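You operate a simulated robot arm through the tools that you are given. There is no shell and no other tool. Be economical: measure what you need, move in short steps, check, and stop when the job is done.

Carry out the task below with a simulated two-armed robot. There is one attempt and no reset: what you move stays moved.

## Task
Put the small blue tub on the top of the store bench away on the top of the small steel table. Press the teach key of the small detector three times. Take the cream jar with a blue lid and put it on the top of the steel table at the narrow belt. Open the cabinet drawer, put the orange ring spanner on the top of the long steel table by the wall away in the inside of the cabinet drawer, then shut the drawer. Put the red test card that says "Iron 3.0 mm" from the top of the front belt on the top of the trial line belt and the red test card marked "Iron 1.5 mm" on the top of the steel side table. Shut the right cabinet door. The order is free. Set down upright: cream jar with a blue lid.

The check looks at the end state, three seconds after you hand in, the way a careful person would. Anything else that was tipped, shoved, dropped, spilled or broken makes it a failure. A push-on lid holds only when it is set on centred and level and pressed home; a screw cap is set on level and turned clockwise until tight.

## Robot
Two 6-joint arms with two-finger grippers on one trunk, on a base that drives. Base frame: it is fixed to the floor where the robot stands at the start and does not move with it; the origin is under the middle of the robot, x ahead of it, y to its left, z up. Lengths are in mm, angles in degrees, forces in N, time in s.
The left shoulder is at the start at [30, 178, 988], the right one opposite. With the tool pointing down near the work surface each hand reaches from about 560 to 760 mm from the robot's upright axis, wherever it stands, measured 20 degrees to its own side. Places, roughly: cabinet drawer [-8400, -9500, 500]; cream jar with a blue lid [750, -4500, 1000]; inside of the cabinet drawer [-8400, -9600, 400]; orange ring spanner (12x4x3 cm) [700, -4800, 800]; red test card [-7750, -2750, 750]; right cabinet door [-8700, -9200, 900]; small blue tub [500, -250, 750]; teach key of the small detector [500, -1600, 800]; top of the small steel table [-2900, -2100, 700]; top of the steel side table [-7000, -1000, 700]; top of the steel table at the narrow belt [-700, -4500, 800]; top of the trial line belt [-4600, -6300, 800]. Payload 2.54 kg a hand.
The tool frame of a hand sits at the grasp point between the pads (the TCP): z along the fingers, y along the line on which they close. The tips reach 30 mm beyond it. Largest opening 116 mm; the body of the gripper starts 95 mm behind the TCP.
Orientation is that of the tool frame in the base frame, as a unit quaternion [x, y, z, w]. With the fingers straight down and closing along the base's y, the tool's x points along the base's -x, its y along +y and its z along -z.

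## Interface
- The arms move only by the tool apply_moves. It takes "left_commands", "right_commands" or both (then of equal length, played together; a hand with none holds still); each is one flat list of numbers, 7 for each row, row after row: the shift along the tool's x, y, z in mm, then the turn, a rotation vector about the tool's x, y, z in degrees, then the finger opening in mm, from 0 to 116. In form: [dx, dy, dz, wx, wy, wz, jaw, dx, dy, dz, wx, wy, wz, jaw, ...]. A call has 1 to 20 rows; each row shifts and turns the commanded pose from where the row before left it, along the tool's axes as they then stand. A row lasts 0.2 s, in which the tool goes at most 50 mm and 8.6 degrees; a call with a longer step from one row to the next is refused whole, and so is a gripper value outside its range. Where a pose cannot be reached the arm comes as near as it can. A force on the tool above 40 N (or 10 N above the force at the start of the call, whichever is more), or a blocked arm, ends the call early, and 0.2 s more pass. Each finger travels about 153 mm/s and halts on what it meets, pressing with about 42 N; the grip force reading is that of the motor and also rises with nothing between the fingers. The clock runs only during rows and for 0.2 s after the last one: add rows that do not move to give the fingers time. The reply holds the time, the measured pose of the TCP, the force on the tool along the base axes, the opening and the grip force, in the units named above and with some noise, with the torque about the TCP (base axes, N m) and any sound that the robot's microphone picked up.
- Cameras (640 x 400 px; columns grow to the right, rows downward): "scene" is now at [28.7, -31.8, 1696.4]; the picture's right is [-0.49, -0.87, 0.00], its down [-0.75, 0.42, -0.50] and it looks along [0.44, -0.24, -0.86] (base axes); focal length 287 px, centre (320, 200). "left" rides on the left gripper at [69, 15, -122] in its tool frame; the picture's right is [-0.21, 0.98, 0.00], its down [-0.83, -0.18, -0.53] and it looks along [-0.52, -0.12, 0.85] (tool axes); focal length 251 px, centre (320, 200). "right" rides on the right gripper at [69, -15, -122] in its tool frame; the picture's right is [0.21, 0.98, 0.00], its down [-0.83, 0.18, -0.53] and it looks along [-0.52, 0.11, 0.85] (tool axes); focal length 251 px, centre (320, 200). There is no depth. A picture from a camera that has moved, and an enlarged one, comes with that camera's place and axes in the base frame and with its lens.
- grab_frame(camera): a new picture of that camera. It takes no simulated time.
- raise_lower(by): slides the trunk up (or, below 0, down) by that many mm; the arms and the scene camera ride with it, the base frame stays. It gives what a move gives, with no picture.
- roll_base(legs): drives the robot by 1 to 6 legs, each [ahead, left, turn to the left] in mm, mm and degrees, along the robot's own axes; the way and the turn of a leg run together, so that a leg with both is an arc; at most 1500 mm and 180 degrees a leg. The arms and the cameras ride along, it lands a little off, and it stops where it bumps. It gives what a move gives.
- aim_head(pan, tilt): turns the head with the scene camera to pan (to the left, within 143 degrees either way) and tilt (down, from -29 to 69), counted from straight ahead of the robot. It gives what a move gives.
- inspect(camera, box): a new picture of the part [left, top, right, bottom] of that camera's present view, enlarged. It takes no simulated time.
- job_done(): hands the job in; it is judged then, once.

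Go step by step. Nothing tells you exact positions but the pictures and the camera data: compare them with the known pose of the tool, close in by small moves and look again before you grip or let go. The budget is 207 turns and 190 pictures, counting those below and the enlarged ones. Unless the task says otherwise, let go and move clear before handing in.

The tools are called as a command line: name --argument value ..., lists and objects as JSON in quotes. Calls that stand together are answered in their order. apply_moves: Moves the arms, as the interface text tells. Its arguments: {"type":"object","properties":{"left_commands":{"type":"array"},"right_commands":{"type":"array"}},"required":[]} The other tools are called the same way: raise_lower (by) slides the trunk up or down; roll_base (legs) drives the base; aim_head (pan, tilt) turns the head that bears the scene camera; grab_frame (camera) takes a picture; inspect (camera, box) takes an enlarged picture of a part of a camera's view; job_done () hands the job in.

At the start:

```text
time_s: 0.0
left_position: [485.8, 15.3, 1088.9]
left_orientation: [0.001, 1.0, 0.0, 0.0]
left_wrist_force: [-0.2, 0.6, 0.1]
left_wrist_torque: [0.02, -0.01, -0.02]
left_finger_gap: 116.0
left_grip_force: 0.0
right_position: [288.6, -353.0, 1043.8]
right_orientation: [0.0, 1.0, 0.0, 0.001]
right_wrist_force: [-0.7, 0.0, -0.3]
right_wrist_torque: [0.0, 0.02, 0.0]
right_finger_gap: 116.0
right_grip_force: 0.0
trunk travel left (down, up): [-200.0, 340.0]
robot x, y, heading: [1.5, 1.3, -0.1]
head pan, tilt: [-29.1, 59.7]
```

scene: 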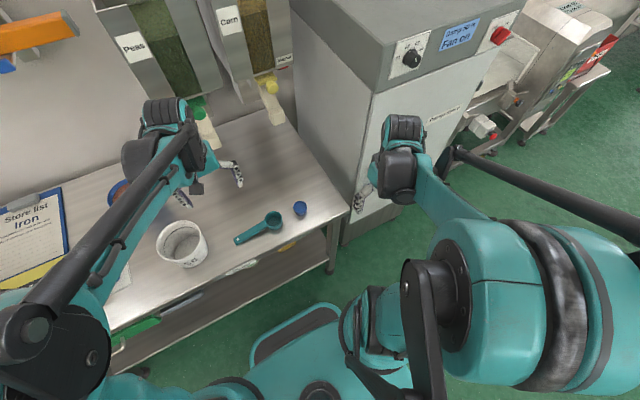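
right: 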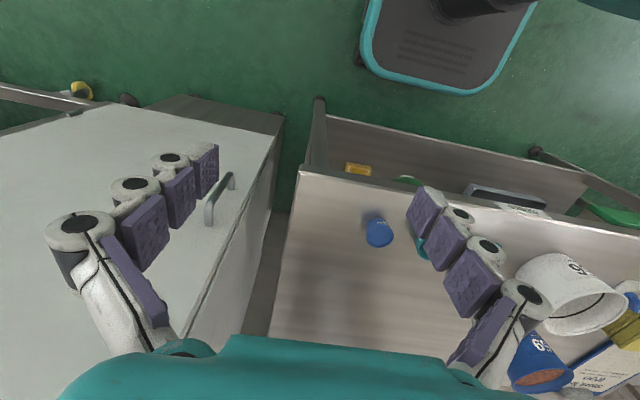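
left: 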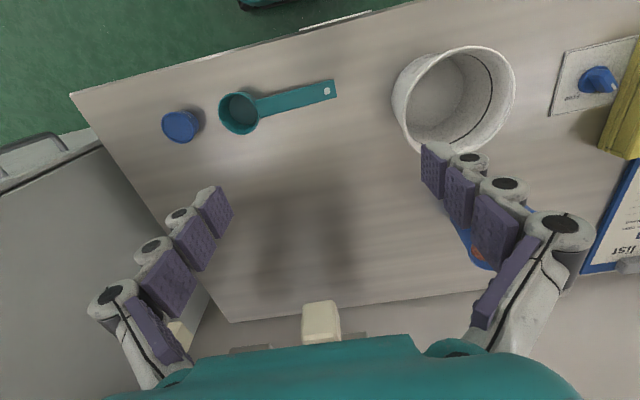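

The small blue tub looks to be near [510, -210, 750] on the bench ahead, so I'll look closer at it and at the surroundings.

inspect --camera "scene" --box '[220, 160, 380, 260]'

inspect --camera "left" --box '[100, 50, 420, 250]'

aim_head --pan -80 --tilt 25

grab_frame --camera "scene"

```text
4.00 times, centred on (300, 210) of scene
camera zoom: at [28.7, -31.8, 1696.4], right [-0.49, -0.87, 0.0], down [-0.75, 0.42, -0.5], along [0.44, -0.24, -0.86], focal length 1150 px, centre (400, 160)
```

zoom: 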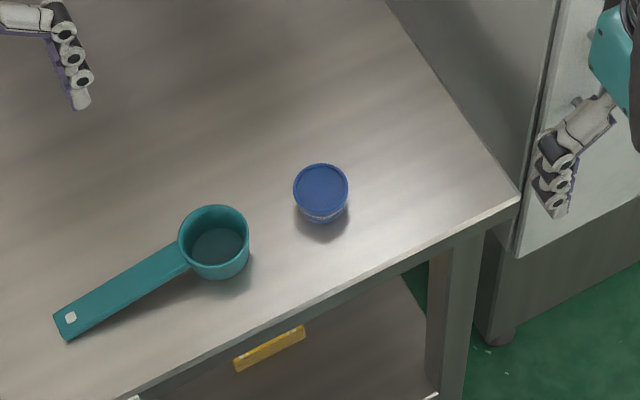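

```text
2.00 times, centred on (260, 150) of left
camera zoom: at [417.1, 31.3, 1212.0], right [0.21, 0.98, 0.0], down [0.83, -0.18, 0.53], along [0.52, -0.12, -0.85], focal length 503 px, centre (440, 300)
```

zoom: 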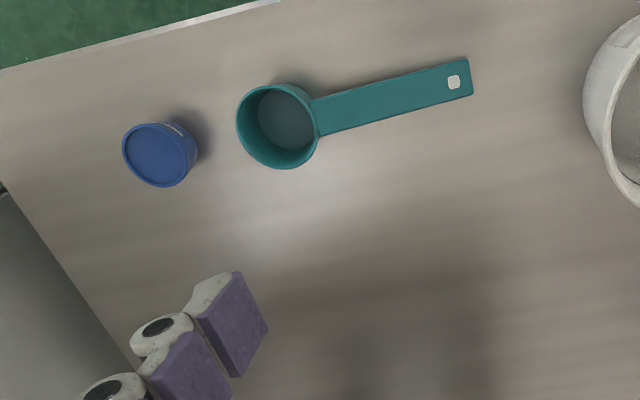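

```text
time_s: 1.2
left_position: [485.3, 15.8, 1090.3]
left_orientation: [0.0, 1.0, 0.0, 0.0]
left_wrist_force: [-0.4, -0.1, -0.4]
left_wrist_torque: [-0.02, 0.04, -0.01]
left_finger_gap: 115.9
left_grip_force: 0.0
right_position: [288.7, -354.6, 1045.1]
right_orientation: [-0.001, 1.0, 0.0, 0.0]
right_wrist_force: [0.2, 0.2, -0.8]
right_wrist_torque: [-0.04, -0.01, -0.03]
right_finger_gap: 115.7
right_grip_force: 0.0
trunk travel left (down, up): [-200.0, 340.0]
robot x, y, heading: [1.3, 3.0, 0.2]
head pan, tilt: [-80.0, 25.0]
```

```text
184 pictures are left
camera scene: at [-13.8, -90.0, 1746.1], right [-0.98, -0.17, 0.0], down [-0.07, 0.42, -0.91], along [0.16, -0.89, -0.42], focal length 287 px, centre (320, 200)
```

scene: 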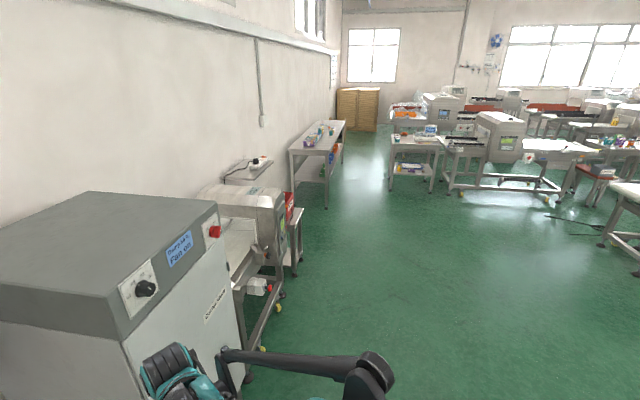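

The tub's lid centre triangulates to about [477, -199, 843], too close for the arm. I back the base up a little and look again.

roll_base --legs '[[-130, 0, 0]]'

aim_head --pan -20 --tilt 55

apply_moves --right_commands '[-45, 12, 0, 0, 0, 0, 80, -45, 12, 0, 0, 0, 0, 80, -45, 12, 0, 0, 0, 0, 80, -45, 12, 0, 0, 0, 0, 80, -45, 12, 0, 0, 0, 0, 80, -40, 12, 0, 0, 0, 0, 80, 0, 30, 0, 0, 0, 0, 80, 0, 30, 30, 0, 0, 0, 80, 0, 10, 30, 0, 0, 0, 80]'

grab_frame --camera "right"

grab_frame --camera "scene"

```text
time_s: 2.5
left_position: [355.1, 16.7, 1089.9]
left_orientation: [0.0, 1.0, 0.0, 0.001]
left_wrist_force: [-0.3, -0.3, -0.1]
left_wrist_torque: [0.0, -0.05, -0.01]
left_finger_gap: 116.3
left_grip_force: 0.1
right_position: [158.2, -354.7, 1045.7]
right_orientation: [0.0, 1.0, 0.0, 0.001]
right_wrist_force: [-1.2, -0.1, 0.2]
right_wrist_torque: [-0.03, -0.05, 0.0]
right_finger_gap: 115.8
right_grip_force: 0.1
trunk travel left (down, up): [-200.0, 340.0]
robot x, y, heading: [-127.0, -0.1, -0.0]
head pan, tilt: [-80.0, 25.0]
```

```text
time_s: 3.8
left_position: [355.4, 15.7, 1089.7]
left_orientation: [-0.001, 1.0, 0.0, 0.0]
left_wrist_force: [-0.2, -0.6, -0.5]
left_wrist_torque: [-0.01, -0.02, -0.04]
left_finger_gap: 116.0
left_grip_force: 0.0
right_position: [158.7, -355.1, 1044.2]
right_orientation: [-0.001, 1.0, 0.001, 0.0]
right_wrist_force: [1.2, 0.1, -0.4]
right_wrist_torque: [-0.02, 0.04, 0.03]
right_finger_gap: 116.1
right_grip_force: 0.0
trunk travel left (down, up): [-200.0, 340.0]
robot x, y, heading: [-130.2, -1.1, 0.2]
head pan, tilt: [-20.0, 55.0]
```

```text
time_s: 5.8
left_position: [356.1, 14.8, 1089.6]
left_orientation: [-0.001, 1.0, 0.001, 0.0]
left_wrist_force: [-0.3, -0.5, -0.7]
left_wrist_torque: [-0.03, 0.0, 0.02]
left_finger_gap: 116.1
left_grip_force: 0.0
right_position: [420.7, -213.4, 983.9]
right_orientation: [-0.001, 1.0, 0.0, 0.0]
right_wrist_force: [-0.6, -0.2, -0.7]
right_wrist_torque: [-0.01, -0.01, 0.0]
right_finger_gap: 79.8
right_grip_force: 0.0
trunk travel left (down, up): [-200.0, 340.0]
robot x, y, heading: [-131.1, -1.2, -0.2]
head pan, tilt: [-20.0, 55.0]
```

```text
183 pictures are left
camera right: at [352.4, -228.6, 1106.5], right [-0.22, 0.98, 0.0], down [0.83, 0.18, 0.53], along [0.52, 0.12, -0.85], focal length 251 px, centre (320, 200)
```

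right: 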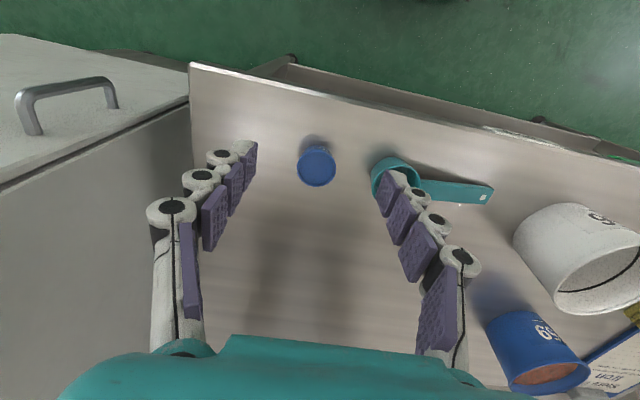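

```text
182 pictures are left
camera scene: at [-92.6, -24.1, 1702.1], right [-0.34, -0.94, 0.0], down [-0.77, 0.28, -0.57], along [0.54, -0.2, -0.82], focal length 287 px, centre (320, 200)
```

scene: 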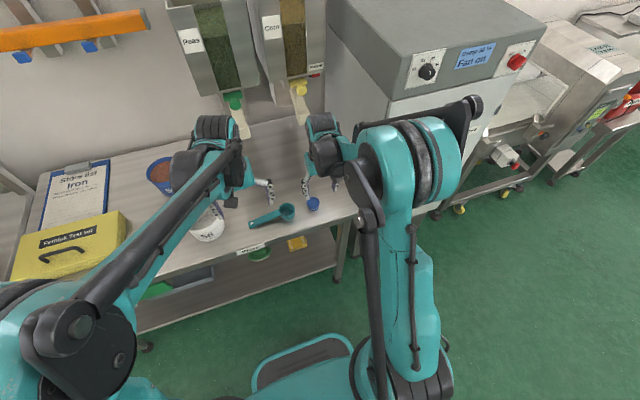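

The tub from the hand camera is at about [472, -204], lid near 840. I move over it and come down part way.

apply_moves --right_commands '[-26, 5, 0, 0, 0, 0, 75, -26, 4, 0, 0, 0, 0, 75, 0, 0, 40, 0, 0, 0, 75, 0, 0, 40, 0, 0, 0, 75, 0, 0, 40, 0, 0, 0, 75]'

grab_frame --camera "right"

inspect --camera "scene" --box '[230, 100, 390, 250]'

```text
time_s: 7.0
left_position: [356.2, 15.2, 1088.6]
left_orientation: [-0.001, 1.0, 0.0, 0.0]
left_wrist_force: [0.2, 0.6, -1.4]
left_wrist_torque: [0.02, 0.02, 0.0]
left_finger_gap: 115.6
left_grip_force: 0.0
right_position: [473.6, -201.7, 862.6]
right_orientation: [-0.001, 1.0, 0.0, 0.0]
right_wrist_force: [0.1, 0.5, 0.4]
right_wrist_torque: [0.01, -0.01, 0.01]
right_finger_gap: 74.9
right_grip_force: 0.1
trunk travel left (down, up): [-200.0, 340.0]
robot x, y, heading: [-130.6, -0.3, 0.2]
head pan, tilt: [-20.0, 55.0]
```

```text
181 pictures are left
camera right: at [406.2, -216.8, 985.6], right [-0.22, 0.98, 0.0], down [0.83, 0.18, 0.53], along [0.52, 0.12, -0.85], focal length 251 px, centre (320, 200)
```

right: 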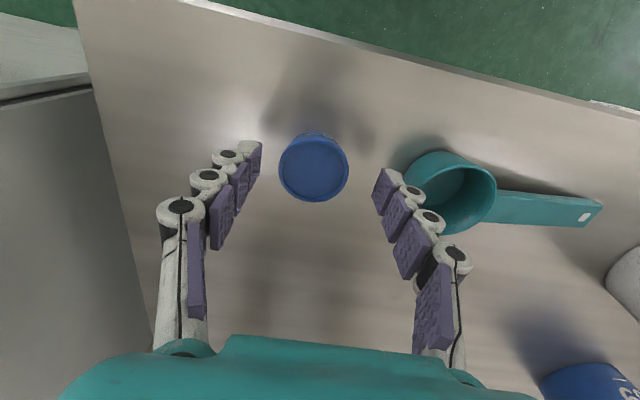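

```text
2.67 times, centred on (310, 175) of scene
camera zoom: at [-91.2, -24.4, 1702.1], right [-0.34, -0.94, 0.0], down [-0.77, 0.28, -0.57], along [0.54, -0.2, -0.82], focal length 766 px, centre (347, 267)
```

zoom: 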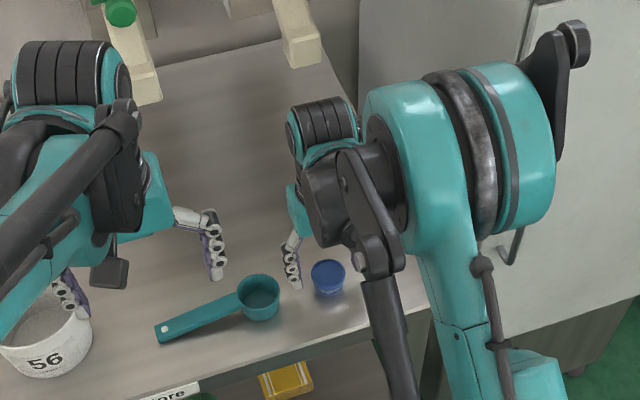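

The lid is at about [481, -203, 820]. I narrow the jaw a little, centre and descend.

apply_moves --right_commands '[-7, -2, 0, 0, 0, 0, 68, 0, 0, 20, 0, 0, 0, 68, 0, 0, 20, 0, 0, 0, 68, 0, 0, 0, 0, 0, 0, 68]'

grab_frame --camera "right"

inspect --camera "left" --box '[0, 0, 320, 200]'

```text
time_s: 8.1
left_position: [352.1, 18.2, 1091.2]
left_orientation: [-0.001, 1.0, -0.001, 0.002]
left_wrist_force: [-0.3, -0.4, -0.6]
left_wrist_torque: [-0.02, 0.02, -0.05]
left_finger_gap: 115.9
left_grip_force: 0.1
right_position: [481.0, -201.7, 828.5]
right_orientation: [0.0, 1.0, -0.002, 0.003]
right_wrist_force: [6.4, 2.6, 50.4]
right_wrist_torque: [0.61, 0.1, -0.09]
right_finger_gap: 44.5
right_grip_force: 44.3
trunk travel left (down, up): [-200.0, 340.0]
robot x, y, heading: [-128.9, 0.2, 0.2]
head pan, tilt: [-20.0, 55.0]
stopped in row 4 (right hand): the force on the tool passed its limit at 47 N (the readings are from after the stop); the commanded pose is now the measured one
```

```text
179 pictures are left
camera right: at [412.0, -216.3, 951.4], right [-0.22, 0.98, 0.0], down [0.82, 0.18, 0.54], along [0.53, 0.11, -0.84], focal length 251 px, centre (320, 200)
```

right: 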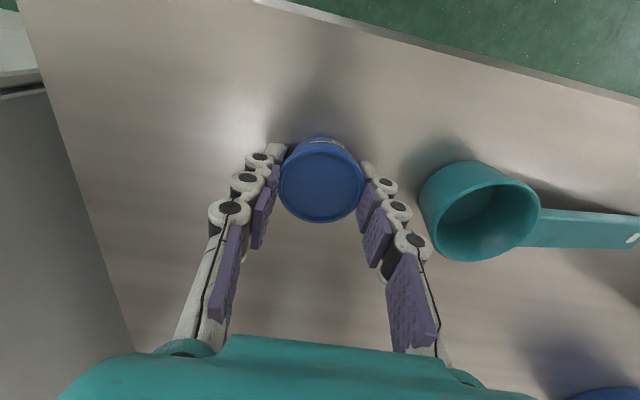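

```text
2.00 times, centred on (160, 100) of left
camera zoom: at [282.5, 34.0, 1214.0], right [0.21, 0.98, 0.0], down [0.82, -0.18, 0.54], along [0.53, -0.12, -0.84], focal length 503 px, centre (640, 400)
```

zoom: 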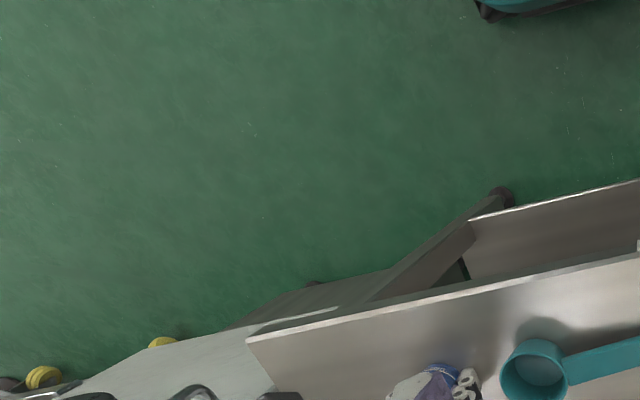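

The fingertips touched the bench (top about 798). I open a little, lift a few mm and then close on the tub.

apply_moves --right_commands '[0, 0, -4, 0, 0, 0, 68, 0, 0, 0, 0, 0, 0, 68, 0, 0, 0, 0, 0, 0, 68]'

grab_frame --camera "right"

```text
time_s: 8.9
left_position: [356.0, 15.4, 1088.8]
left_orientation: [-0.001, 1.0, 0.0, 0.0]
left_wrist_force: [0.0, 0.4, -0.1]
left_wrist_torque: [0.01, 0.0, 0.01]
left_finger_gap: 116.1
left_grip_force: 0.1
right_position: [483.2, -202.4, 828.2]
right_orientation: [-0.001, 1.0, 0.0, 0.001]
right_wrist_force: [-0.1, -0.1, 0.0]
right_wrist_torque: [0.03, 0.01, -0.01]
right_finger_gap: 67.7
right_grip_force: 0.1
trunk travel left (down, up): [-200.0, 340.0]
robot x, y, heading: [-126.6, -0.9, 0.0]
head pan, tilt: [-20.0, 55.0]
```

```text
177 pictures are left
camera right: at [414.9, -218.0, 951.1], right [-0.22, 0.98, 0.0], down [0.82, 0.18, 0.53], along [0.52, 0.11, -0.84], focal length 251 px, centre (320, 200)
```

right: 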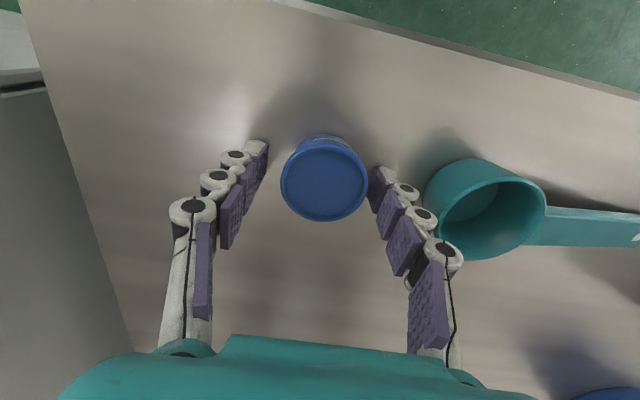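

The tub is centred between the fingers; I close and lift.

apply_moves --right_commands '[0, 0, -1, 0, 0, 0, 55, 0, 0, 0, 0, 0, 0, 40, 0, 0, 0, 0, 0, 0, 30, 0, 0, 0, 0, 0, 0, 30, 0, 0, -20, 0, 0, 0, 30, 0, 0, -40, 0, 0, 0, 30, 0, 0, -40, 0, 0, 0, 30, 0, 0, -40, 0, 0, 0, 30, 0, 0, -40, 0, 0, 0, 30]'

grab_frame --camera "right"

```text
time_s: 10.9
left_position: [354.2, 16.8, 1089.4]
left_orientation: [-0.001, 1.0, 0.001, 0.0]
left_wrist_force: [1.0, 0.1, -0.1]
left_wrist_torque: [-0.01, -0.02, -0.01]
left_finger_gap: 116.1
left_grip_force: 0.1
right_position: [483.4, -203.3, 1008.8]
right_orientation: [0.0, 1.0, 0.0, 0.0]
right_wrist_force: [-0.2, 0.3, -0.1]
right_wrist_torque: [-0.05, 0.0, 0.02]
right_finger_gap: 44.3
right_grip_force: 42.2
trunk travel left (down, up): [-200.0, 340.0]
robot x, y, heading: [-129.5, -0.8, -0.1]
head pan, tilt: [-20.0, 55.0]
```

```text
176 pictures are left
camera right: at [415.5, -218.6, 1131.2], right [-0.22, 0.98, 0.0], down [0.82, 0.18, 0.54], along [0.52, 0.11, -0.84], focal length 251 px, centre (320, 200)
```

right: 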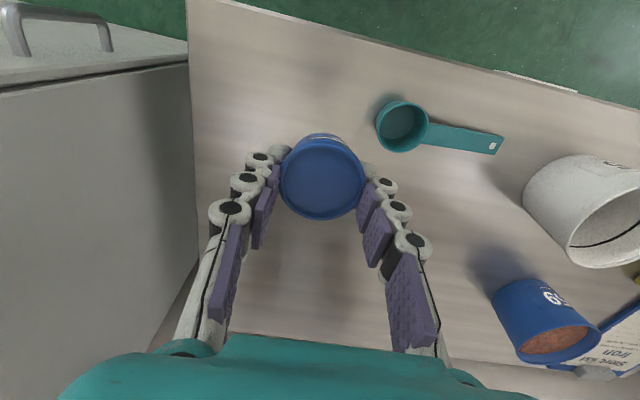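

The tub is held. I tuck the right arm, then back off and strafe right toward the small detector and look.

apply_moves --right_commands '[45, -20, -10, 0, 0, 0, 30, 45, -20, -10, 0, 0, 0, 30, 45, -20, -10, 0, 0, 0, 30, 45, -20, -10, 0, 0, 0, 30, 45, -20, 0, 0, 0, 0, 30, 45, -20, 0, 0, 0, 0, 30]'

roll_base --legs '[[-150, 0, 0], [0, -1400, 0]]'

aim_head --pan -10 --tilt 35

grab_frame --camera "scene"

```text
refused: row 1 steps farther than a row can; nothing moved
```

```text
time_s: 18.8
left_position: [208.1, -1366.7, 1089.3]
left_orientation: [-0.003, 1.0, 0.0, 0.0]
left_wrist_force: [0.4, 0.4, 0.5]
left_wrist_torque: [0.01, 0.02, 0.0]
left_finger_gap: 116.0
left_grip_force: 0.0
right_position: [338.6, -1586.0, 1008.2]
right_orientation: [-0.003, 1.0, 0.0, 0.001]
right_wrist_force: [0.5, 0.6, -0.4]
right_wrist_torque: [0.01, 0.0, 0.03]
right_finger_gap: 44.0
right_grip_force: 41.6
trunk travel left (down, up): [-200.0, 340.0]
robot x, y, heading: [-277.1, -1384.6, 0.3]
head pan, tilt: [-20.0, 55.0]
```

```text
time_s: 19.6
left_position: [207.0, -1366.5, 1090.4]
left_orientation: [-0.004, 1.0, 0.0, -0.001]
left_wrist_force: [-0.6, 0.2, -0.8]
left_wrist_torque: [-0.01, 0.02, 0.01]
left_finger_gap: 115.8
left_grip_force: 0.1
right_position: [338.6, -1585.9, 1007.7]
right_orientation: [-0.003, 1.0, -0.001, 0.001]
right_wrist_force: [0.3, 0.3, 0.5]
right_wrist_torque: [-0.02, 0.02, 0.0]
right_finger_gap: 44.3
right_grip_force: 42.1
trunk travel left (down, up): [-200.0, 340.0]
robot x, y, heading: [-281.2, -1390.6, 0.5]
head pan, tilt: [-10.0, 35.0]
```

```text
175 pictures are left
camera scene: at [-220.9, -1399.1, 1730.3], right [-0.17, -0.99, 0.0], down [-0.57, 0.1, -0.82], along [0.81, -0.14, -0.57], focal length 287 px, centre (320, 200)
```

scene: 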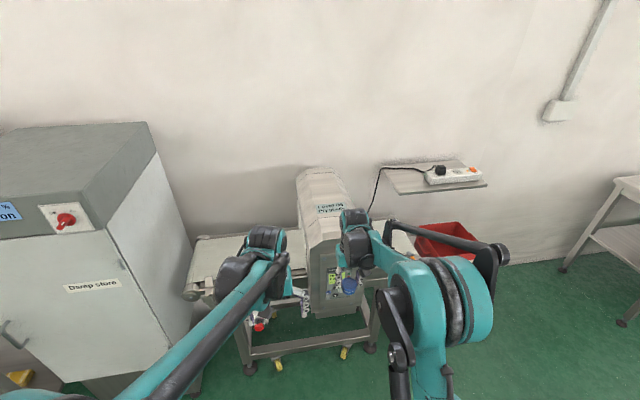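

The detector stands straight ahead with its panel facing me, half hidden by my arms. I tuck the right arm and move the left out of view, then look at the panel.

apply_moves --right_commands '[40, -19, -5, 0, 0, 0, 30, 40, -19, -5, 0, 0, 0, 30, 40, -19, -5, 0, 0, 0, 30, 40, -19, -5, 0, 0, 0, 30, 40, -19, -5, 0, 0, 0, 30, 40, -19, -5, 0, 0, 0, 30, 40, -19, -5, 0, 0, 0, 30, 40, -19, -5, 0, 0, 0, 30, 0, 0, 0, 0, 0, 0, 30, 0, 0, 0, 0, 0, 0, 30, 0, 0, 0, 0, 0, 0, 30]' --left_commands '[0, 25, 0, 0, -8.2, 0, 90, 0, 25, 0, 0, -8.2, 0, 60, 0, 25, 0, 0, -8.2, 0, 30, 0, 25, 0, 0, -8.2, 0, 0, 0, 25, 0, 0, -8.2, 0, 0, 0, 25, 0, 0, -8.2, 0, 0, 0, 0, 0, 0, -8.2, 0, 0, 0, 0, 0, 0, -8.2, 0, 0, 0, 0, 0, 0, -8.2, 0, 0, 0, 0, 0, 0, -8.2, 0, 0, 0, 0, 0, 0, -8, 0, 0]'

grab_frame --camera "scene"

grab_frame --camera "left"

```text
time_s: 22.0
left_position: [218.9, -1214.6, 1169.9]
left_orientation: [-0.007, 0.728, 0.006, 0.686]
left_wrist_force: [0.1, 0.1, 1.0]
left_wrist_torque: [-0.02, -0.03, 0.03]
left_finger_gap: 0.0
left_grip_force: 29.0
left hand out of reach, approached as far as the arm can: row 9, 10, 11
right_position: [19.4, -1739.7, 1045.0]
right_orientation: [-0.003, 1.0, 0.0, 0.0]
right_wrist_force: [-0.3, -0.5, -0.6]
right_wrist_torque: [0.03, 0.02, 0.03]
right_finger_gap: 44.4
right_grip_force: 41.8
trunk travel left (down, up): [-200.0, 340.0]
robot x, y, heading: [-273.6, -1381.0, 0.3]
head pan, tilt: [-10.0, 35.0]
```

```text
174 pictures are left
camera scene: at [-220.6, -1399.2, 1730.4], right [-0.17, -0.99, 0.0], down [-0.57, 0.1, -0.82], along [0.81, -0.14, -0.57], focal length 287 px, centre (320, 200)
```

scene: 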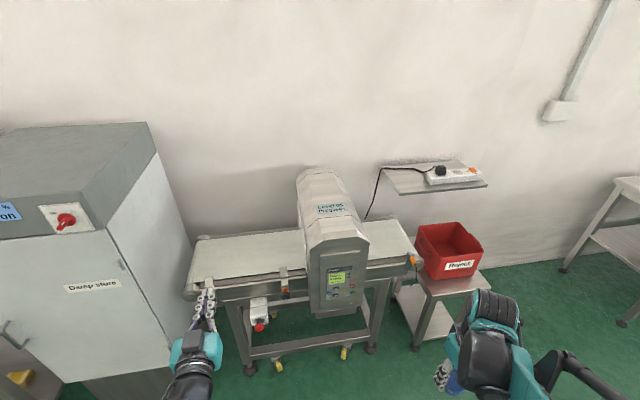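

```text
173 pictures are left
camera left: at [93.2, -1200.7, 1108.7], right [0.0, 0.98, 0.21], down [-0.48, -0.19, 0.86], along [0.88, -0.1, 0.47], focal length 251 px, centre (320, 200)
```

left: 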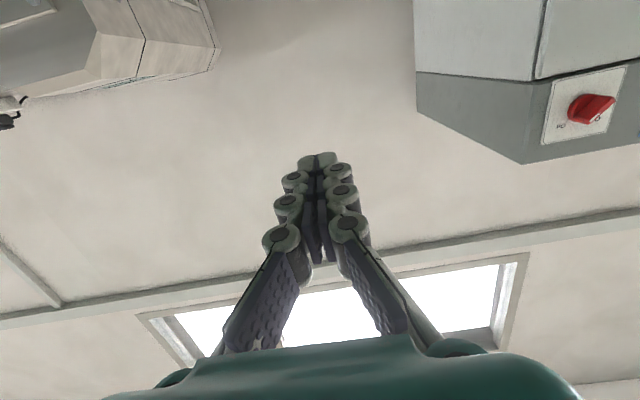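

Now a clear view of the panel; I enlarge it.

inspect --camera "scene" --box '[290, 240, 390, 325]'

```text
4.71 times, centred on (340, 282) of scene
camera zoom: at [-220.6, -1399.2, 1730.4], right [-0.17, -0.99, 0.0], down [-0.57, 0.1, -0.82], along [0.81, -0.14, -0.57], focal length 1352 px, centre (226, -188)
```

zoom: 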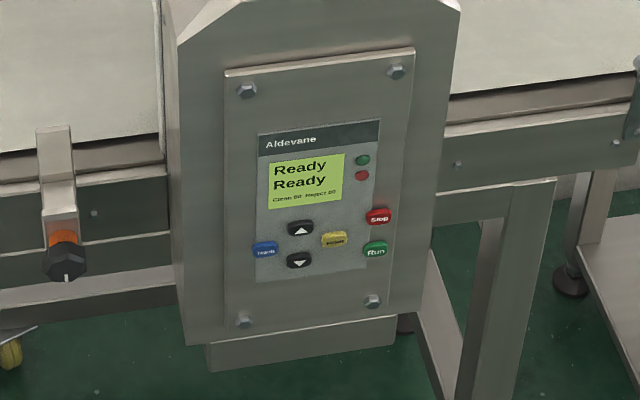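

The blue "Teach" key is at the lower left of the keypad. I strafe so it lies in front of the left hand, lower that hand pointing forward, and take a second bearing.

roll_base --legs '[[0, -320, 0]]'

apply_moves --left_commands '[40, 0, 20, 0, 0, 0, 0, 40, 0, 20, 0, 0, 0, 0, 40, 0, 20, 0, 0, 0, 0, 40, 0, 20, 0, 0, 0, 0, 40, 0, 20, 0, 0, 0, 0, 40, 0, 0, 0, 0, 0, 0, 20, 0, 0, 0, 0, 0, 0]'

inspect --camera "scene" --box '[160, 200, 320, 300]'

grab_frame --camera "left"

```text
time_s: 24.2
left_position: [221.3, -1541.2, 1169.9]
left_orientation: [-0.007, 0.728, 0.007, 0.685]
left_wrist_force: [0.3, 0.0, 0.3]
left_wrist_torque: [0.01, 0.05, 0.03]
left_finger_gap: 0.0
left_grip_force: 28.7
right_position: [23.4, -2066.9, 1045.2]
right_orientation: [-0.005, 1.0, 0.0, 0.0]
right_wrist_force: [0.6, -0.8, -0.6]
right_wrist_torque: [0.03, 0.03, -0.02]
right_finger_gap: 44.5
right_grip_force: 42.5
trunk travel left (down, up): [-200.0, 340.0]
robot x, y, heading: [-274.0, -1710.9, 0.6]
head pan, tilt: [-10.0, 35.0]
```

```text
time_s: 25.8
left_position: [396.9, -1543.7, 1092.6]
left_orientation: [-0.008, 0.729, 0.007, 0.684]
left_wrist_force: [0.1, -0.2, -0.3]
left_wrist_torque: [0.0, -0.02, -0.02]
left_finger_gap: 0.0
left_grip_force: 28.8
left hand out of reach, approached as far as the arm can: row 1, 2, 3, 4, 5, 6, 7
right_position: [23.6, -2065.4, 1045.4]
right_orientation: [-0.005, 1.0, 0.0, 0.0]
right_wrist_force: [-0.3, -0.1, 0.3]
right_wrist_torque: [0.0, 0.02, -0.01]
right_finger_gap: 44.1
right_grip_force: 42.0
trunk travel left (down, up): [-200.0, 340.0]
robot x, y, heading: [-275.2, -1711.6, 0.7]
head pan, tilt: [-10.0, 35.0]
```

```text
4.00 times, centred on (240, 250) of scene
camera zoom: at [-217.5, -1726.5, 1730.4], right [-0.16, -0.99, 0.0], down [-0.57, 0.09, -0.82], along [0.81, -0.13, -0.57], focal length 1150 px, centre (640, 0)
```

zoom: 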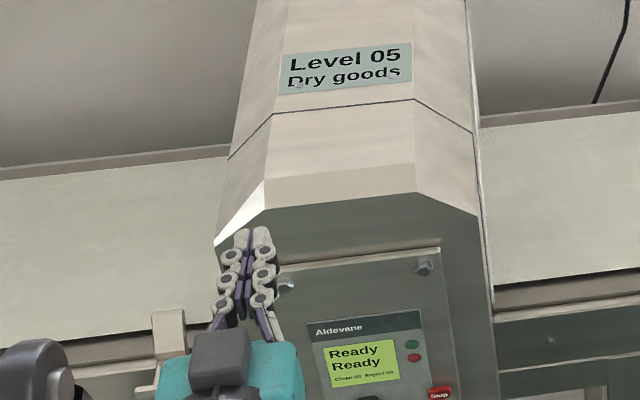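

```text
170 pictures are left
camera left: at [270.5, -1529.0, 1031.7], right [-0.01, 0.98, 0.21], down [-0.48, -0.19, 0.86], along [0.88, -0.1, 0.47], focal length 251 px, centre (320, 200)
```

left: 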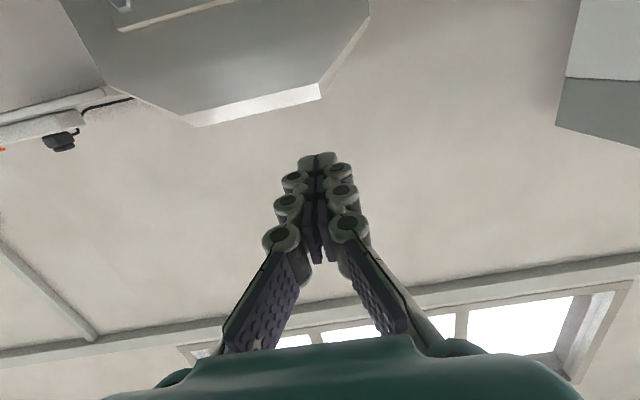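

The key works out at about [478, -1551, 788]. The arm can't point level that low, so I lower the trunk to bring the shoulder level with the key.

raise_lower --by -190

apply_moves --left_commands '[0, 0, -5, 0, 0, 0, 0, 20, 0, 0, 0, 0, 0, 0, 20, 0, 0, 0, 0, 0, 0]'

```text
time_s: 27.9
left_position: [395.8, -1543.0, 903.4]
left_orientation: [-0.008, 0.729, 0.007, 0.685]
left_wrist_force: [-1.3, -0.2, -0.3]
left_wrist_torque: [-0.01, -0.02, 0.03]
left_finger_gap: 0.0
left_grip_force: 29.2
right_position: [23.0, -2066.5, 854.5]
right_orientation: [-0.005, 1.0, 0.0, 0.002]
right_wrist_force: [0.4, -0.3, 0.1]
right_wrist_torque: [0.01, -0.04, 0.0]
right_finger_gap: 44.3
right_grip_force: 42.2
trunk travel left (down, up): [-10.0, 530.0]
robot x, y, heading: [-274.6, -1711.1, 0.8]
head pan, tilt: [-10.0, 35.0]
```

```text
time_s: 28.7
left_position: [412.0, -1542.8, 888.8]
left_orientation: [-0.008, 0.729, 0.008, 0.684]
left_wrist_force: [-0.2, -1.1, 1.2]
left_wrist_torque: [0.03, -0.01, -0.01]
left_finger_gap: 0.0
left_grip_force: 28.5
left hand out of reach, approached as far as the arm can: row 2, 3
right_position: [24.4, -2065.5, 855.2]
right_orientation: [-0.006, 1.0, 0.0, 0.001]
right_wrist_force: [0.0, -0.1, -0.2]
right_wrist_torque: [0.0, 0.0, -0.06]
right_finger_gap: 44.0
right_grip_force: 41.7
trunk travel left (down, up): [-10.0, 530.0]
robot x, y, heading: [-274.2, -1713.4, 0.6]
head pan, tilt: [-10.0, 35.0]
```

The level pose is at the wrist's limit; tilting the tool about 30° downward should make it reachable. I back off 60 mm, tilt, and go to the key's height.

roll_base --legs '[[-60, 0, 0]]'

apply_moves --left_commands '[0, 0, 0, 0, 8, 0, 0, 0, 0, 0, 0, 8, 0, 0, 0, 0, 0, 0, 8, 0, 0, 0, 0, 0, 0, 6, 0, 0, 22, -3, 12, 0, 0, 0, 0, 22, -3, 12, 0, 0, 0, 0, 22, -2, 12, 0, 0, 0, 0]'

inspect --camera "scene" --box '[160, 180, 320, 280]'

```text
time_s: 29.6
left_position: [350.6, -1542.2, 890.6]
left_orientation: [-0.009, 0.729, 0.009, 0.684]
left_wrist_force: [0.0, 0.5, -0.2]
left_wrist_torque: [-0.02, 0.01, -0.02]
left_finger_gap: 0.0
left_grip_force: 28.4
right_position: [-37.0, -2066.8, 854.6]
right_orientation: [-0.006, 1.0, 0.0, 0.001]
right_wrist_force: [0.2, 0.4, -0.1]
right_wrist_torque: [0.04, 0.0, -0.01]
right_finger_gap: 43.9
right_grip_force: 41.8
trunk travel left (down, up): [-10.0, 530.0]
robot x, y, heading: [-331.2, -1708.8, 0.6]
head pan, tilt: [-10.0, 35.0]
```

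```text
time_s: 31.2
left_position: [343.2, -1551.9, 814.5]
left_orientation: [-0.011, 0.881, 0.006, 0.472]
left_wrist_force: [-0.2, -0.1, 0.4]
left_wrist_torque: [-0.02, -0.01, 0.0]
left_finger_gap: 0.1
left_grip_force: 28.6
right_position: [-36.1, -2065.0, 854.5]
right_orientation: [-0.006, 1.0, 0.0, 0.0]
right_wrist_force: [-0.4, 0.1, -0.3]
right_wrist_torque: [-0.02, -0.02, -0.04]
right_finger_gap: 44.0
right_grip_force: 42.0
trunk travel left (down, up): [-10.0, 530.0]
robot x, y, heading: [-335.0, -1718.6, 0.8]
head pan, tilt: [-10.0, 35.0]
```

```text
4.00 times, centred on (240, 230) of scene
camera zoom: at [-277.6, -1727.2, 1540.4], right [-0.16, -0.99, 0.0], down [-0.57, 0.09, -0.82], along [0.81, -0.13, -0.57], focal length 1150 px, centre (640, 80)
```

zoom: 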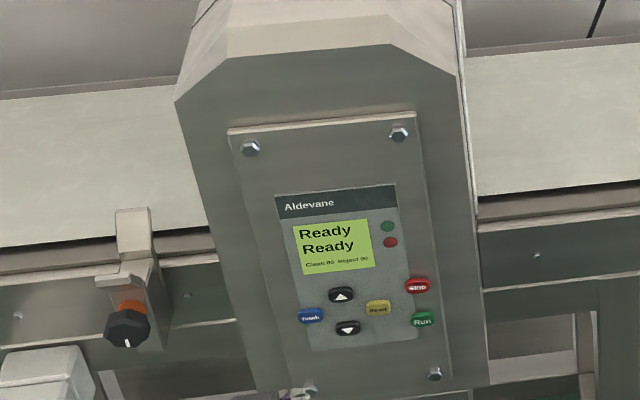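

The key triangulates to [481, -1552, 784]. I bring the fingertips to about 15 mm in front of it and check.

apply_moves --left_commands '[-10, 0, 29, 0, 0, 0, 0, -10, 0, 29, 0, 0, 0, 0, -11, 0, 30, 0, 0, 0, 0, 0, 0, 0, 0, 0, 0, 0]'

inspect --camera "scene" --box '[180, 200, 300, 275]'

```text
time_s: 32.2
left_position: [435.4, -1547.3, 789.6]
left_orientation: [-0.011, 0.882, 0.006, 0.471]
left_wrist_force: [-0.1, 0.3, 0.2]
left_wrist_torque: [-0.02, 0.0, 0.02]
left_finger_gap: 0.0
left_grip_force: 28.5
right_position: [-37.3, -2066.2, 855.0]
right_orientation: [-0.006, 1.0, 0.0, 0.001]
right_wrist_force: [-0.3, -0.4, 0.3]
right_wrist_torque: [-0.02, -0.01, -0.04]
right_finger_gap: 43.8
right_grip_force: 41.7
trunk travel left (down, up): [-10.0, 530.0]
robot x, y, heading: [-334.9, -1715.4, 0.6]
head pan, tilt: [-10.0, 35.0]
```

```text
5.33 times, centred on (240, 238) of scene
camera zoom: at [-278.1, -1727.3, 1540.4], right [-0.16, -0.99, 0.0], down [-0.57, 0.09, -0.82], along [0.81, -0.13, -0.57], focal length 1533 px, centre (747, 0)
```

zoom: 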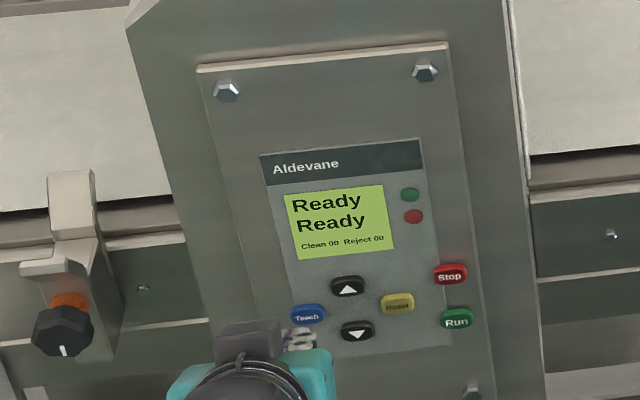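

Fingertips are about 15 mm from the key and 5 mm to its left. I correct sideways and ease forward to feel contact.

apply_moves --left_commands '[0, -5, 0, 0, 0, 0, 0, -4.4, -0.4, 6.6, 0, 0, 0, 0, -2.2, 0, 3.3, 0, 0, 0, 0, -1.1, 0, 1.7, 0, 0, 0, 0, -1.1, 0, 1.7, 0, 0, 0, 0]'

inspect --camera "scene" --box '[180, 200, 300, 275]'

```text
time_s: 33.4
left_position: [451.6, -1552.6, 791.3]
left_orientation: [-0.011, 0.882, 0.006, 0.471]
left_wrist_force: [0.7, 0.1, -0.3]
left_wrist_torque: [-0.01, 0.0, 0.03]
left_finger_gap: 0.0
left_grip_force: 28.3
right_position: [-36.2, -2066.4, 855.9]
right_orientation: [-0.006, 1.0, 0.0, 0.001]
right_wrist_force: [0.1, 0.8, -0.5]
right_wrist_torque: [-0.01, -0.01, 0.05]
right_finger_gap: 44.2
right_grip_force: 42.3
trunk travel left (down, up): [-10.0, 530.0]
robot x, y, heading: [-333.7, -1714.9, 0.7]
head pan, tilt: [-10.0, 35.0]
```

```text
5.33 times, centred on (240, 238) of scene
camera zoom: at [-278.0, -1727.3, 1540.4], right [-0.16, -0.99, 0.0], down [-0.57, 0.09, -0.82], along [0.81, -0.13, -0.57], focal length 1533 px, centre (747, 0)
```

zoom: 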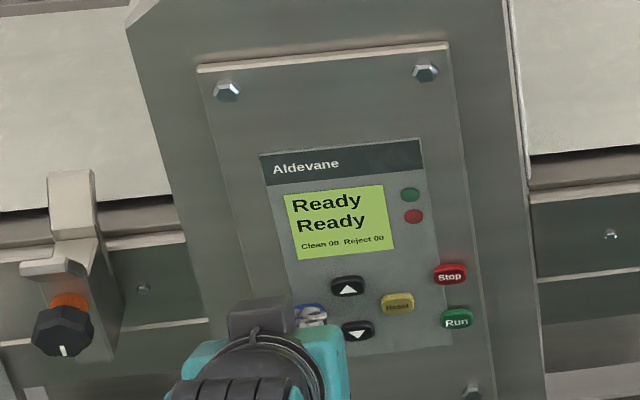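

The tips cover the key, no contact yet. I press forward in small steps.

apply_moves --left_commands '[-1.1, 0, 1.7, 0, 0, 0, 0, -1.1, 0, 1.7, 0, 0, 0, 0, -1.1, 0, 1.7, 0, 0, 0, 0]'

inspect --camera "scene" --box '[210, 220, 290, 270]'

```text
time_s: 34.2
left_position: [456.3, -1553.4, 790.2]
left_orientation: [-0.009, 0.882, 0.004, 0.472]
left_wrist_force: [0.3, 0.4, 0.7]
left_wrist_torque: [0.04, 0.02, 0.03]
left_finger_gap: 0.2
left_grip_force: 28.7
right_position: [-35.7, -2066.7, 854.8]
right_orientation: [-0.006, 1.0, 0.0, 0.001]
right_wrist_force: [-1.0, -0.1, 0.1]
right_wrist_torque: [-0.01, -0.02, 0.05]
right_finger_gap: 44.1
right_grip_force: 42.1
trunk travel left (down, up): [-10.0, 530.0]
robot x, y, heading: [-335.5, -1712.5, 1.2]
head pan, tilt: [-10.0, 35.0]
```

```text
8.00 times, centred on (250, 245) of scene
camera zoom: at [-278.0, -1727.3, 1540.4], right [-0.16, -0.99, 0.0], down [-0.57, 0.09, -0.82], along [0.81, -0.13, -0.57], focal length 2299 px, centre (880, -160)
```

zoom: 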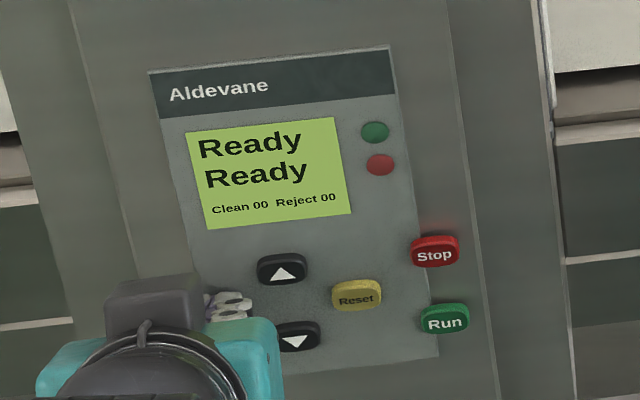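

No force yet; I continue forward slowly.

apply_moves --left_commands '[-1.1, 0.3, 1.7, 0, 0, 0, 0, -1.1, 0.3, 1.7, 0, 0, 0, 0, -1.1, 0, 1.7, 0, 0, 0, 0]'

inspect --camera "scene" --box '[210, 220, 290, 270]'

```text
time_s: 35.0
left_position: [463.8, -1552.8, 790.5]
left_orientation: [-0.01, 0.881, 0.006, 0.473]
left_wrist_force: [-6.4, -0.9, 1.6]
left_wrist_torque: [0.01, 0.04, -0.07]
left_finger_gap: 6.0
left_grip_force: 28.3
right_position: [-36.9, -2066.1, 855.6]
right_orientation: [-0.005, 1.0, -0.001, 0.0]
right_wrist_force: [0.1, 0.1, -1.3]
right_wrist_torque: [0.0, 0.04, 0.02]
right_finger_gap: 44.2
right_grip_force: 41.6
trunk travel left (down, up): [-10.0, 530.0]
robot x, y, heading: [-334.0, -1715.6, 0.8]
head pan, tilt: [-10.0, 35.0]
heard: click
```

```text
8.00 times, centred on (250, 245) of scene
camera zoom: at [-278.8, -1727.4, 1540.4], right [-0.16, -0.99, 0.0], down [-0.57, 0.09, -0.82], along [0.81, -0.13, -0.57], focal length 2299 px, centre (880, -160)
```

zoom: 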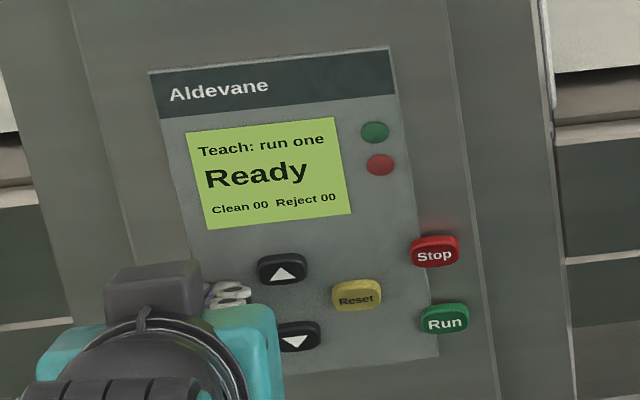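

A click and "Teach: run one": first press registered. I back off and press a second time.

apply_moves --left_commands '[3.3, 0, -5.1, 0, 0, 0, 0, 3.3, 0, -5.1, 0, 0, 0, 0, 0, 0, 0, 0, 0, 0, 0, 0, 0, 0, 0, 0, 0, 0, -2.2, 0, 3.4, 0, 0, 0, 0, -2.2, 0, 3.4, 0, 0, 0, 0, -1.1, 0, 1.7, 0, 0, 0, 0, -1.1, 0, 1.7, 0, 0, 0, 0]'

inspect --camera "scene" --box '[210, 220, 290, 270]'

```text
time_s: 36.8
left_position: [462.6, -1554.0, 790.7]
left_orientation: [-0.01, 0.882, 0.005, 0.472]
left_wrist_force: [-3.8, -0.5, 0.5]
left_wrist_torque: [0.0, 0.01, 0.01]
left_finger_gap: 6.1
left_grip_force: 28.6
right_position: [-35.6, -2066.0, 856.1]
right_orientation: [-0.006, 1.0, 0.001, 0.001]
right_wrist_force: [0.0, -0.7, -0.2]
right_wrist_torque: [-0.03, 0.02, -0.01]
right_finger_gap: 44.1
right_grip_force: 41.6
trunk travel left (down, up): [-10.0, 530.0]
robot x, y, heading: [-336.0, -1713.2, 0.8]
head pan, tilt: [-10.0, 35.0]
heard: click
```

```text
8.00 times, centred on (250, 245) of scene
camera zoom: at [-278.7, -1727.3, 1540.4], right [-0.16, -0.99, 0.0], down [-0.57, 0.09, -0.82], along [0.81, -0.13, -0.57], focal length 2299 px, centre (880, -160)
```

zoom: 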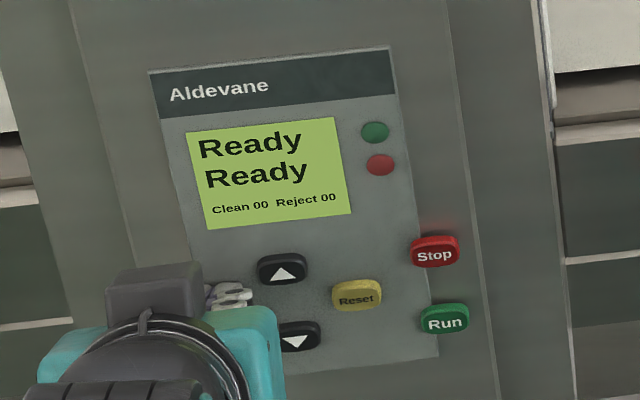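

The second press registered (display toggled back). I do the third press and then check before retracting.

apply_moves --left_commands '[3.3, 0, -5.1, 0, 0, 0, 0, 3.3, 0, -5.1, 0, 0, 0, 0, 0, 0, 0, 0, 0, 0, 0, 0, 0, 0, 0, 0, 0, 0, -2.2, 0, 3.4, 0, 0, 0, 0, -2.2, 0, 3.4, 0, 0, 0, 0, -1.1, 0, 1.7, 0, 0, 0, 0, -1.1, 0, 1.7, 0, 0, 0, 0]'

inspect --camera "scene" --box '[210, 220, 290, 270]'

```text
time_s: 38.6
left_position: [462.4, -1552.0, 790.1]
left_orientation: [-0.011, 0.881, 0.005, 0.472]
left_wrist_force: [-7.0, 0.2, 1.4]
left_wrist_torque: [-0.01, 0.01, 0.02]
left_finger_gap: 5.9
left_grip_force: 28.7
right_position: [-36.3, -2065.5, 854.3]
right_orientation: [-0.006, 1.0, 0.0, 0.001]
right_wrist_force: [0.0, 0.1, -0.4]
right_wrist_torque: [0.0, -0.01, 0.01]
right_finger_gap: 43.7
right_grip_force: 42.1
trunk travel left (down, up): [-10.0, 530.0]
robot x, y, heading: [-337.7, -1715.2, 0.7]
head pan, tilt: [-10.0, 35.0]
heard: click
```

```text
8.00 times, centred on (250, 245) of scene
camera zoom: at [-278.9, -1727.2, 1540.4], right [-0.16, -0.99, 0.0], down [-0.57, 0.09, -0.82], along [0.81, -0.13, -0.57], focal length 2299 px, centre (880, -160)
```

zoom: 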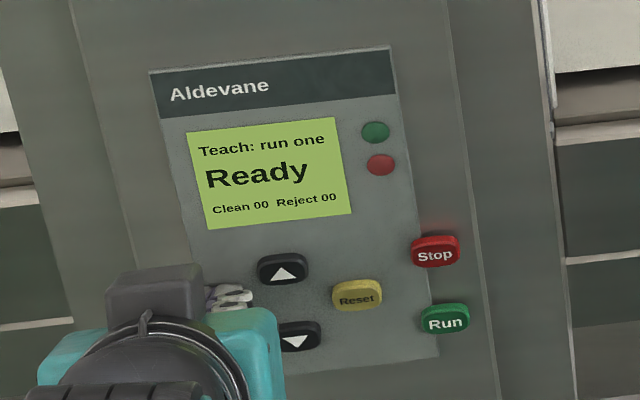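

Third press registered. I back away, raise the trunk, fold the left hand to point down again, and then head toward the long table.

roll_base --legs '[[-220, 0, 0]]'

raise_lower --by 190

apply_moves --left_commands '[0, 0, -45, 0, 0, 0, 20, 0, 0, -45, 0, 8.4, 0, 40, 0, 0, -45, 0, 8.4, 0, 60, 0, 0, -45, 0, 8.4, 0, 80, 45, 0, 0, 0, 8.4, 0, 100, 45, 0, 0, 0, 8.4, 0, 100, 45, 0, 0, 0, 8.4, 0, 100, 45, 0, 0, 0, 5.6, 0, 100, 40, 0, 0, 0, 0, 0, 100, 40, 0, 0, 0, 0, 0, 100]'

aim_head --pan -75 --tilt 22

grab_frame --camera "scene"

```text
time_s: 40.3
left_position: [246.3, -1558.6, 789.9]
left_orientation: [-0.008, 0.882, 0.004, 0.472]
left_wrist_force: [0.1, -0.8, 0.3]
left_wrist_torque: [0.01, 0.01, -0.01]
left_finger_gap: 0.0
left_grip_force: 28.5
right_position: [-258.0, -2071.0, 854.5]
right_orientation: [-0.003, 1.0, 0.0, 0.001]
right_wrist_force: [0.0, -0.2, -0.8]
right_wrist_torque: [-0.03, -0.02, 0.02]
right_finger_gap: 44.2
right_grip_force: 41.6
trunk travel left (down, up): [-10.0, 530.0]
robot x, y, heading: [-554.7, -1712.5, 0.1]
head pan, tilt: [-10.0, 35.0]
```

```text
time_s: 42.4
left_position: [245.8, -1559.0, 980.6]
left_orientation: [-0.008, 0.881, 0.004, 0.473]
left_wrist_force: [-0.1, -0.4, 0.0]
left_wrist_torque: [0.02, 0.03, 0.01]
left_finger_gap: 0.0
left_grip_force: 28.7
right_position: [-257.4, -2069.1, 1043.6]
right_orientation: [-0.003, 1.0, 0.0, 0.001]
right_wrist_force: [1.1, -0.1, -0.9]
right_wrist_torque: [0.01, 0.01, -0.01]
right_finger_gap: 44.1
right_grip_force: 42.2
trunk travel left (down, up): [-200.0, 340.0]
robot x, y, heading: [-555.0, -1716.8, 0.3]
head pan, tilt: [-10.0, 35.0]
```

```text
time_s: 44.6
left_position: [-142.5, -1562.5, 1036.0]
left_orientation: [-0.009, 1.0, 0.0, 0.003]
left_wrist_force: [-0.9, 0.8, -0.5]
left_wrist_torque: [0.0, -0.02, 0.0]
left_finger_gap: 100.2
left_grip_force: 0.0
right_position: [-259.0, -2070.0, 1044.6]
right_orientation: [-0.002, 1.0, -0.001, 0.001]
right_wrist_force: [0.3, -0.8, -0.8]
right_wrist_torque: [-0.04, 0.0, -0.01]
right_finger_gap: 44.1
right_grip_force: 42.1
trunk travel left (down, up): [-200.0, 340.0]
robot x, y, heading: [-553.2, -1715.1, 0.1]
head pan, tilt: [-10.0, 35.0]
```

```text
time_s: 46.0
left_position: [-140.5, -1564.1, 1036.4]
left_orientation: [-0.009, 1.0, 0.0, 0.003]
left_wrist_force: [-0.2, 0.1, -0.1]
left_wrist_torque: [-0.01, 0.01, 0.03]
left_finger_gap: 100.1
left_grip_force: 0.2
right_position: [-257.1, -2069.4, 1043.5]
right_orientation: [-0.003, 1.0, 0.0, 0.001]
right_wrist_force: [0.0, 0.3, -0.5]
right_wrist_torque: [0.04, -0.02, 0.04]
right_finger_gap: 44.1
right_grip_force: 41.4
trunk travel left (down, up): [-200.0, 340.0]
robot x, y, heading: [-553.1, -1711.7, 0.1]
head pan, tilt: [-75.0, 22.0]
```

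```text
162 pictures are left
camera scene: at [-559.6, -1804.2, 1751.0], right [-0.96, -0.27, 0.0], down [-0.1, 0.36, -0.93], along [0.25, -0.89, -0.37], focal length 287 px, centre (320, 200)
```

scene: 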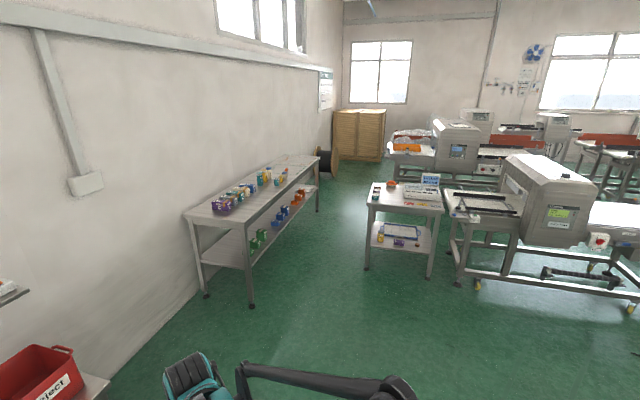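

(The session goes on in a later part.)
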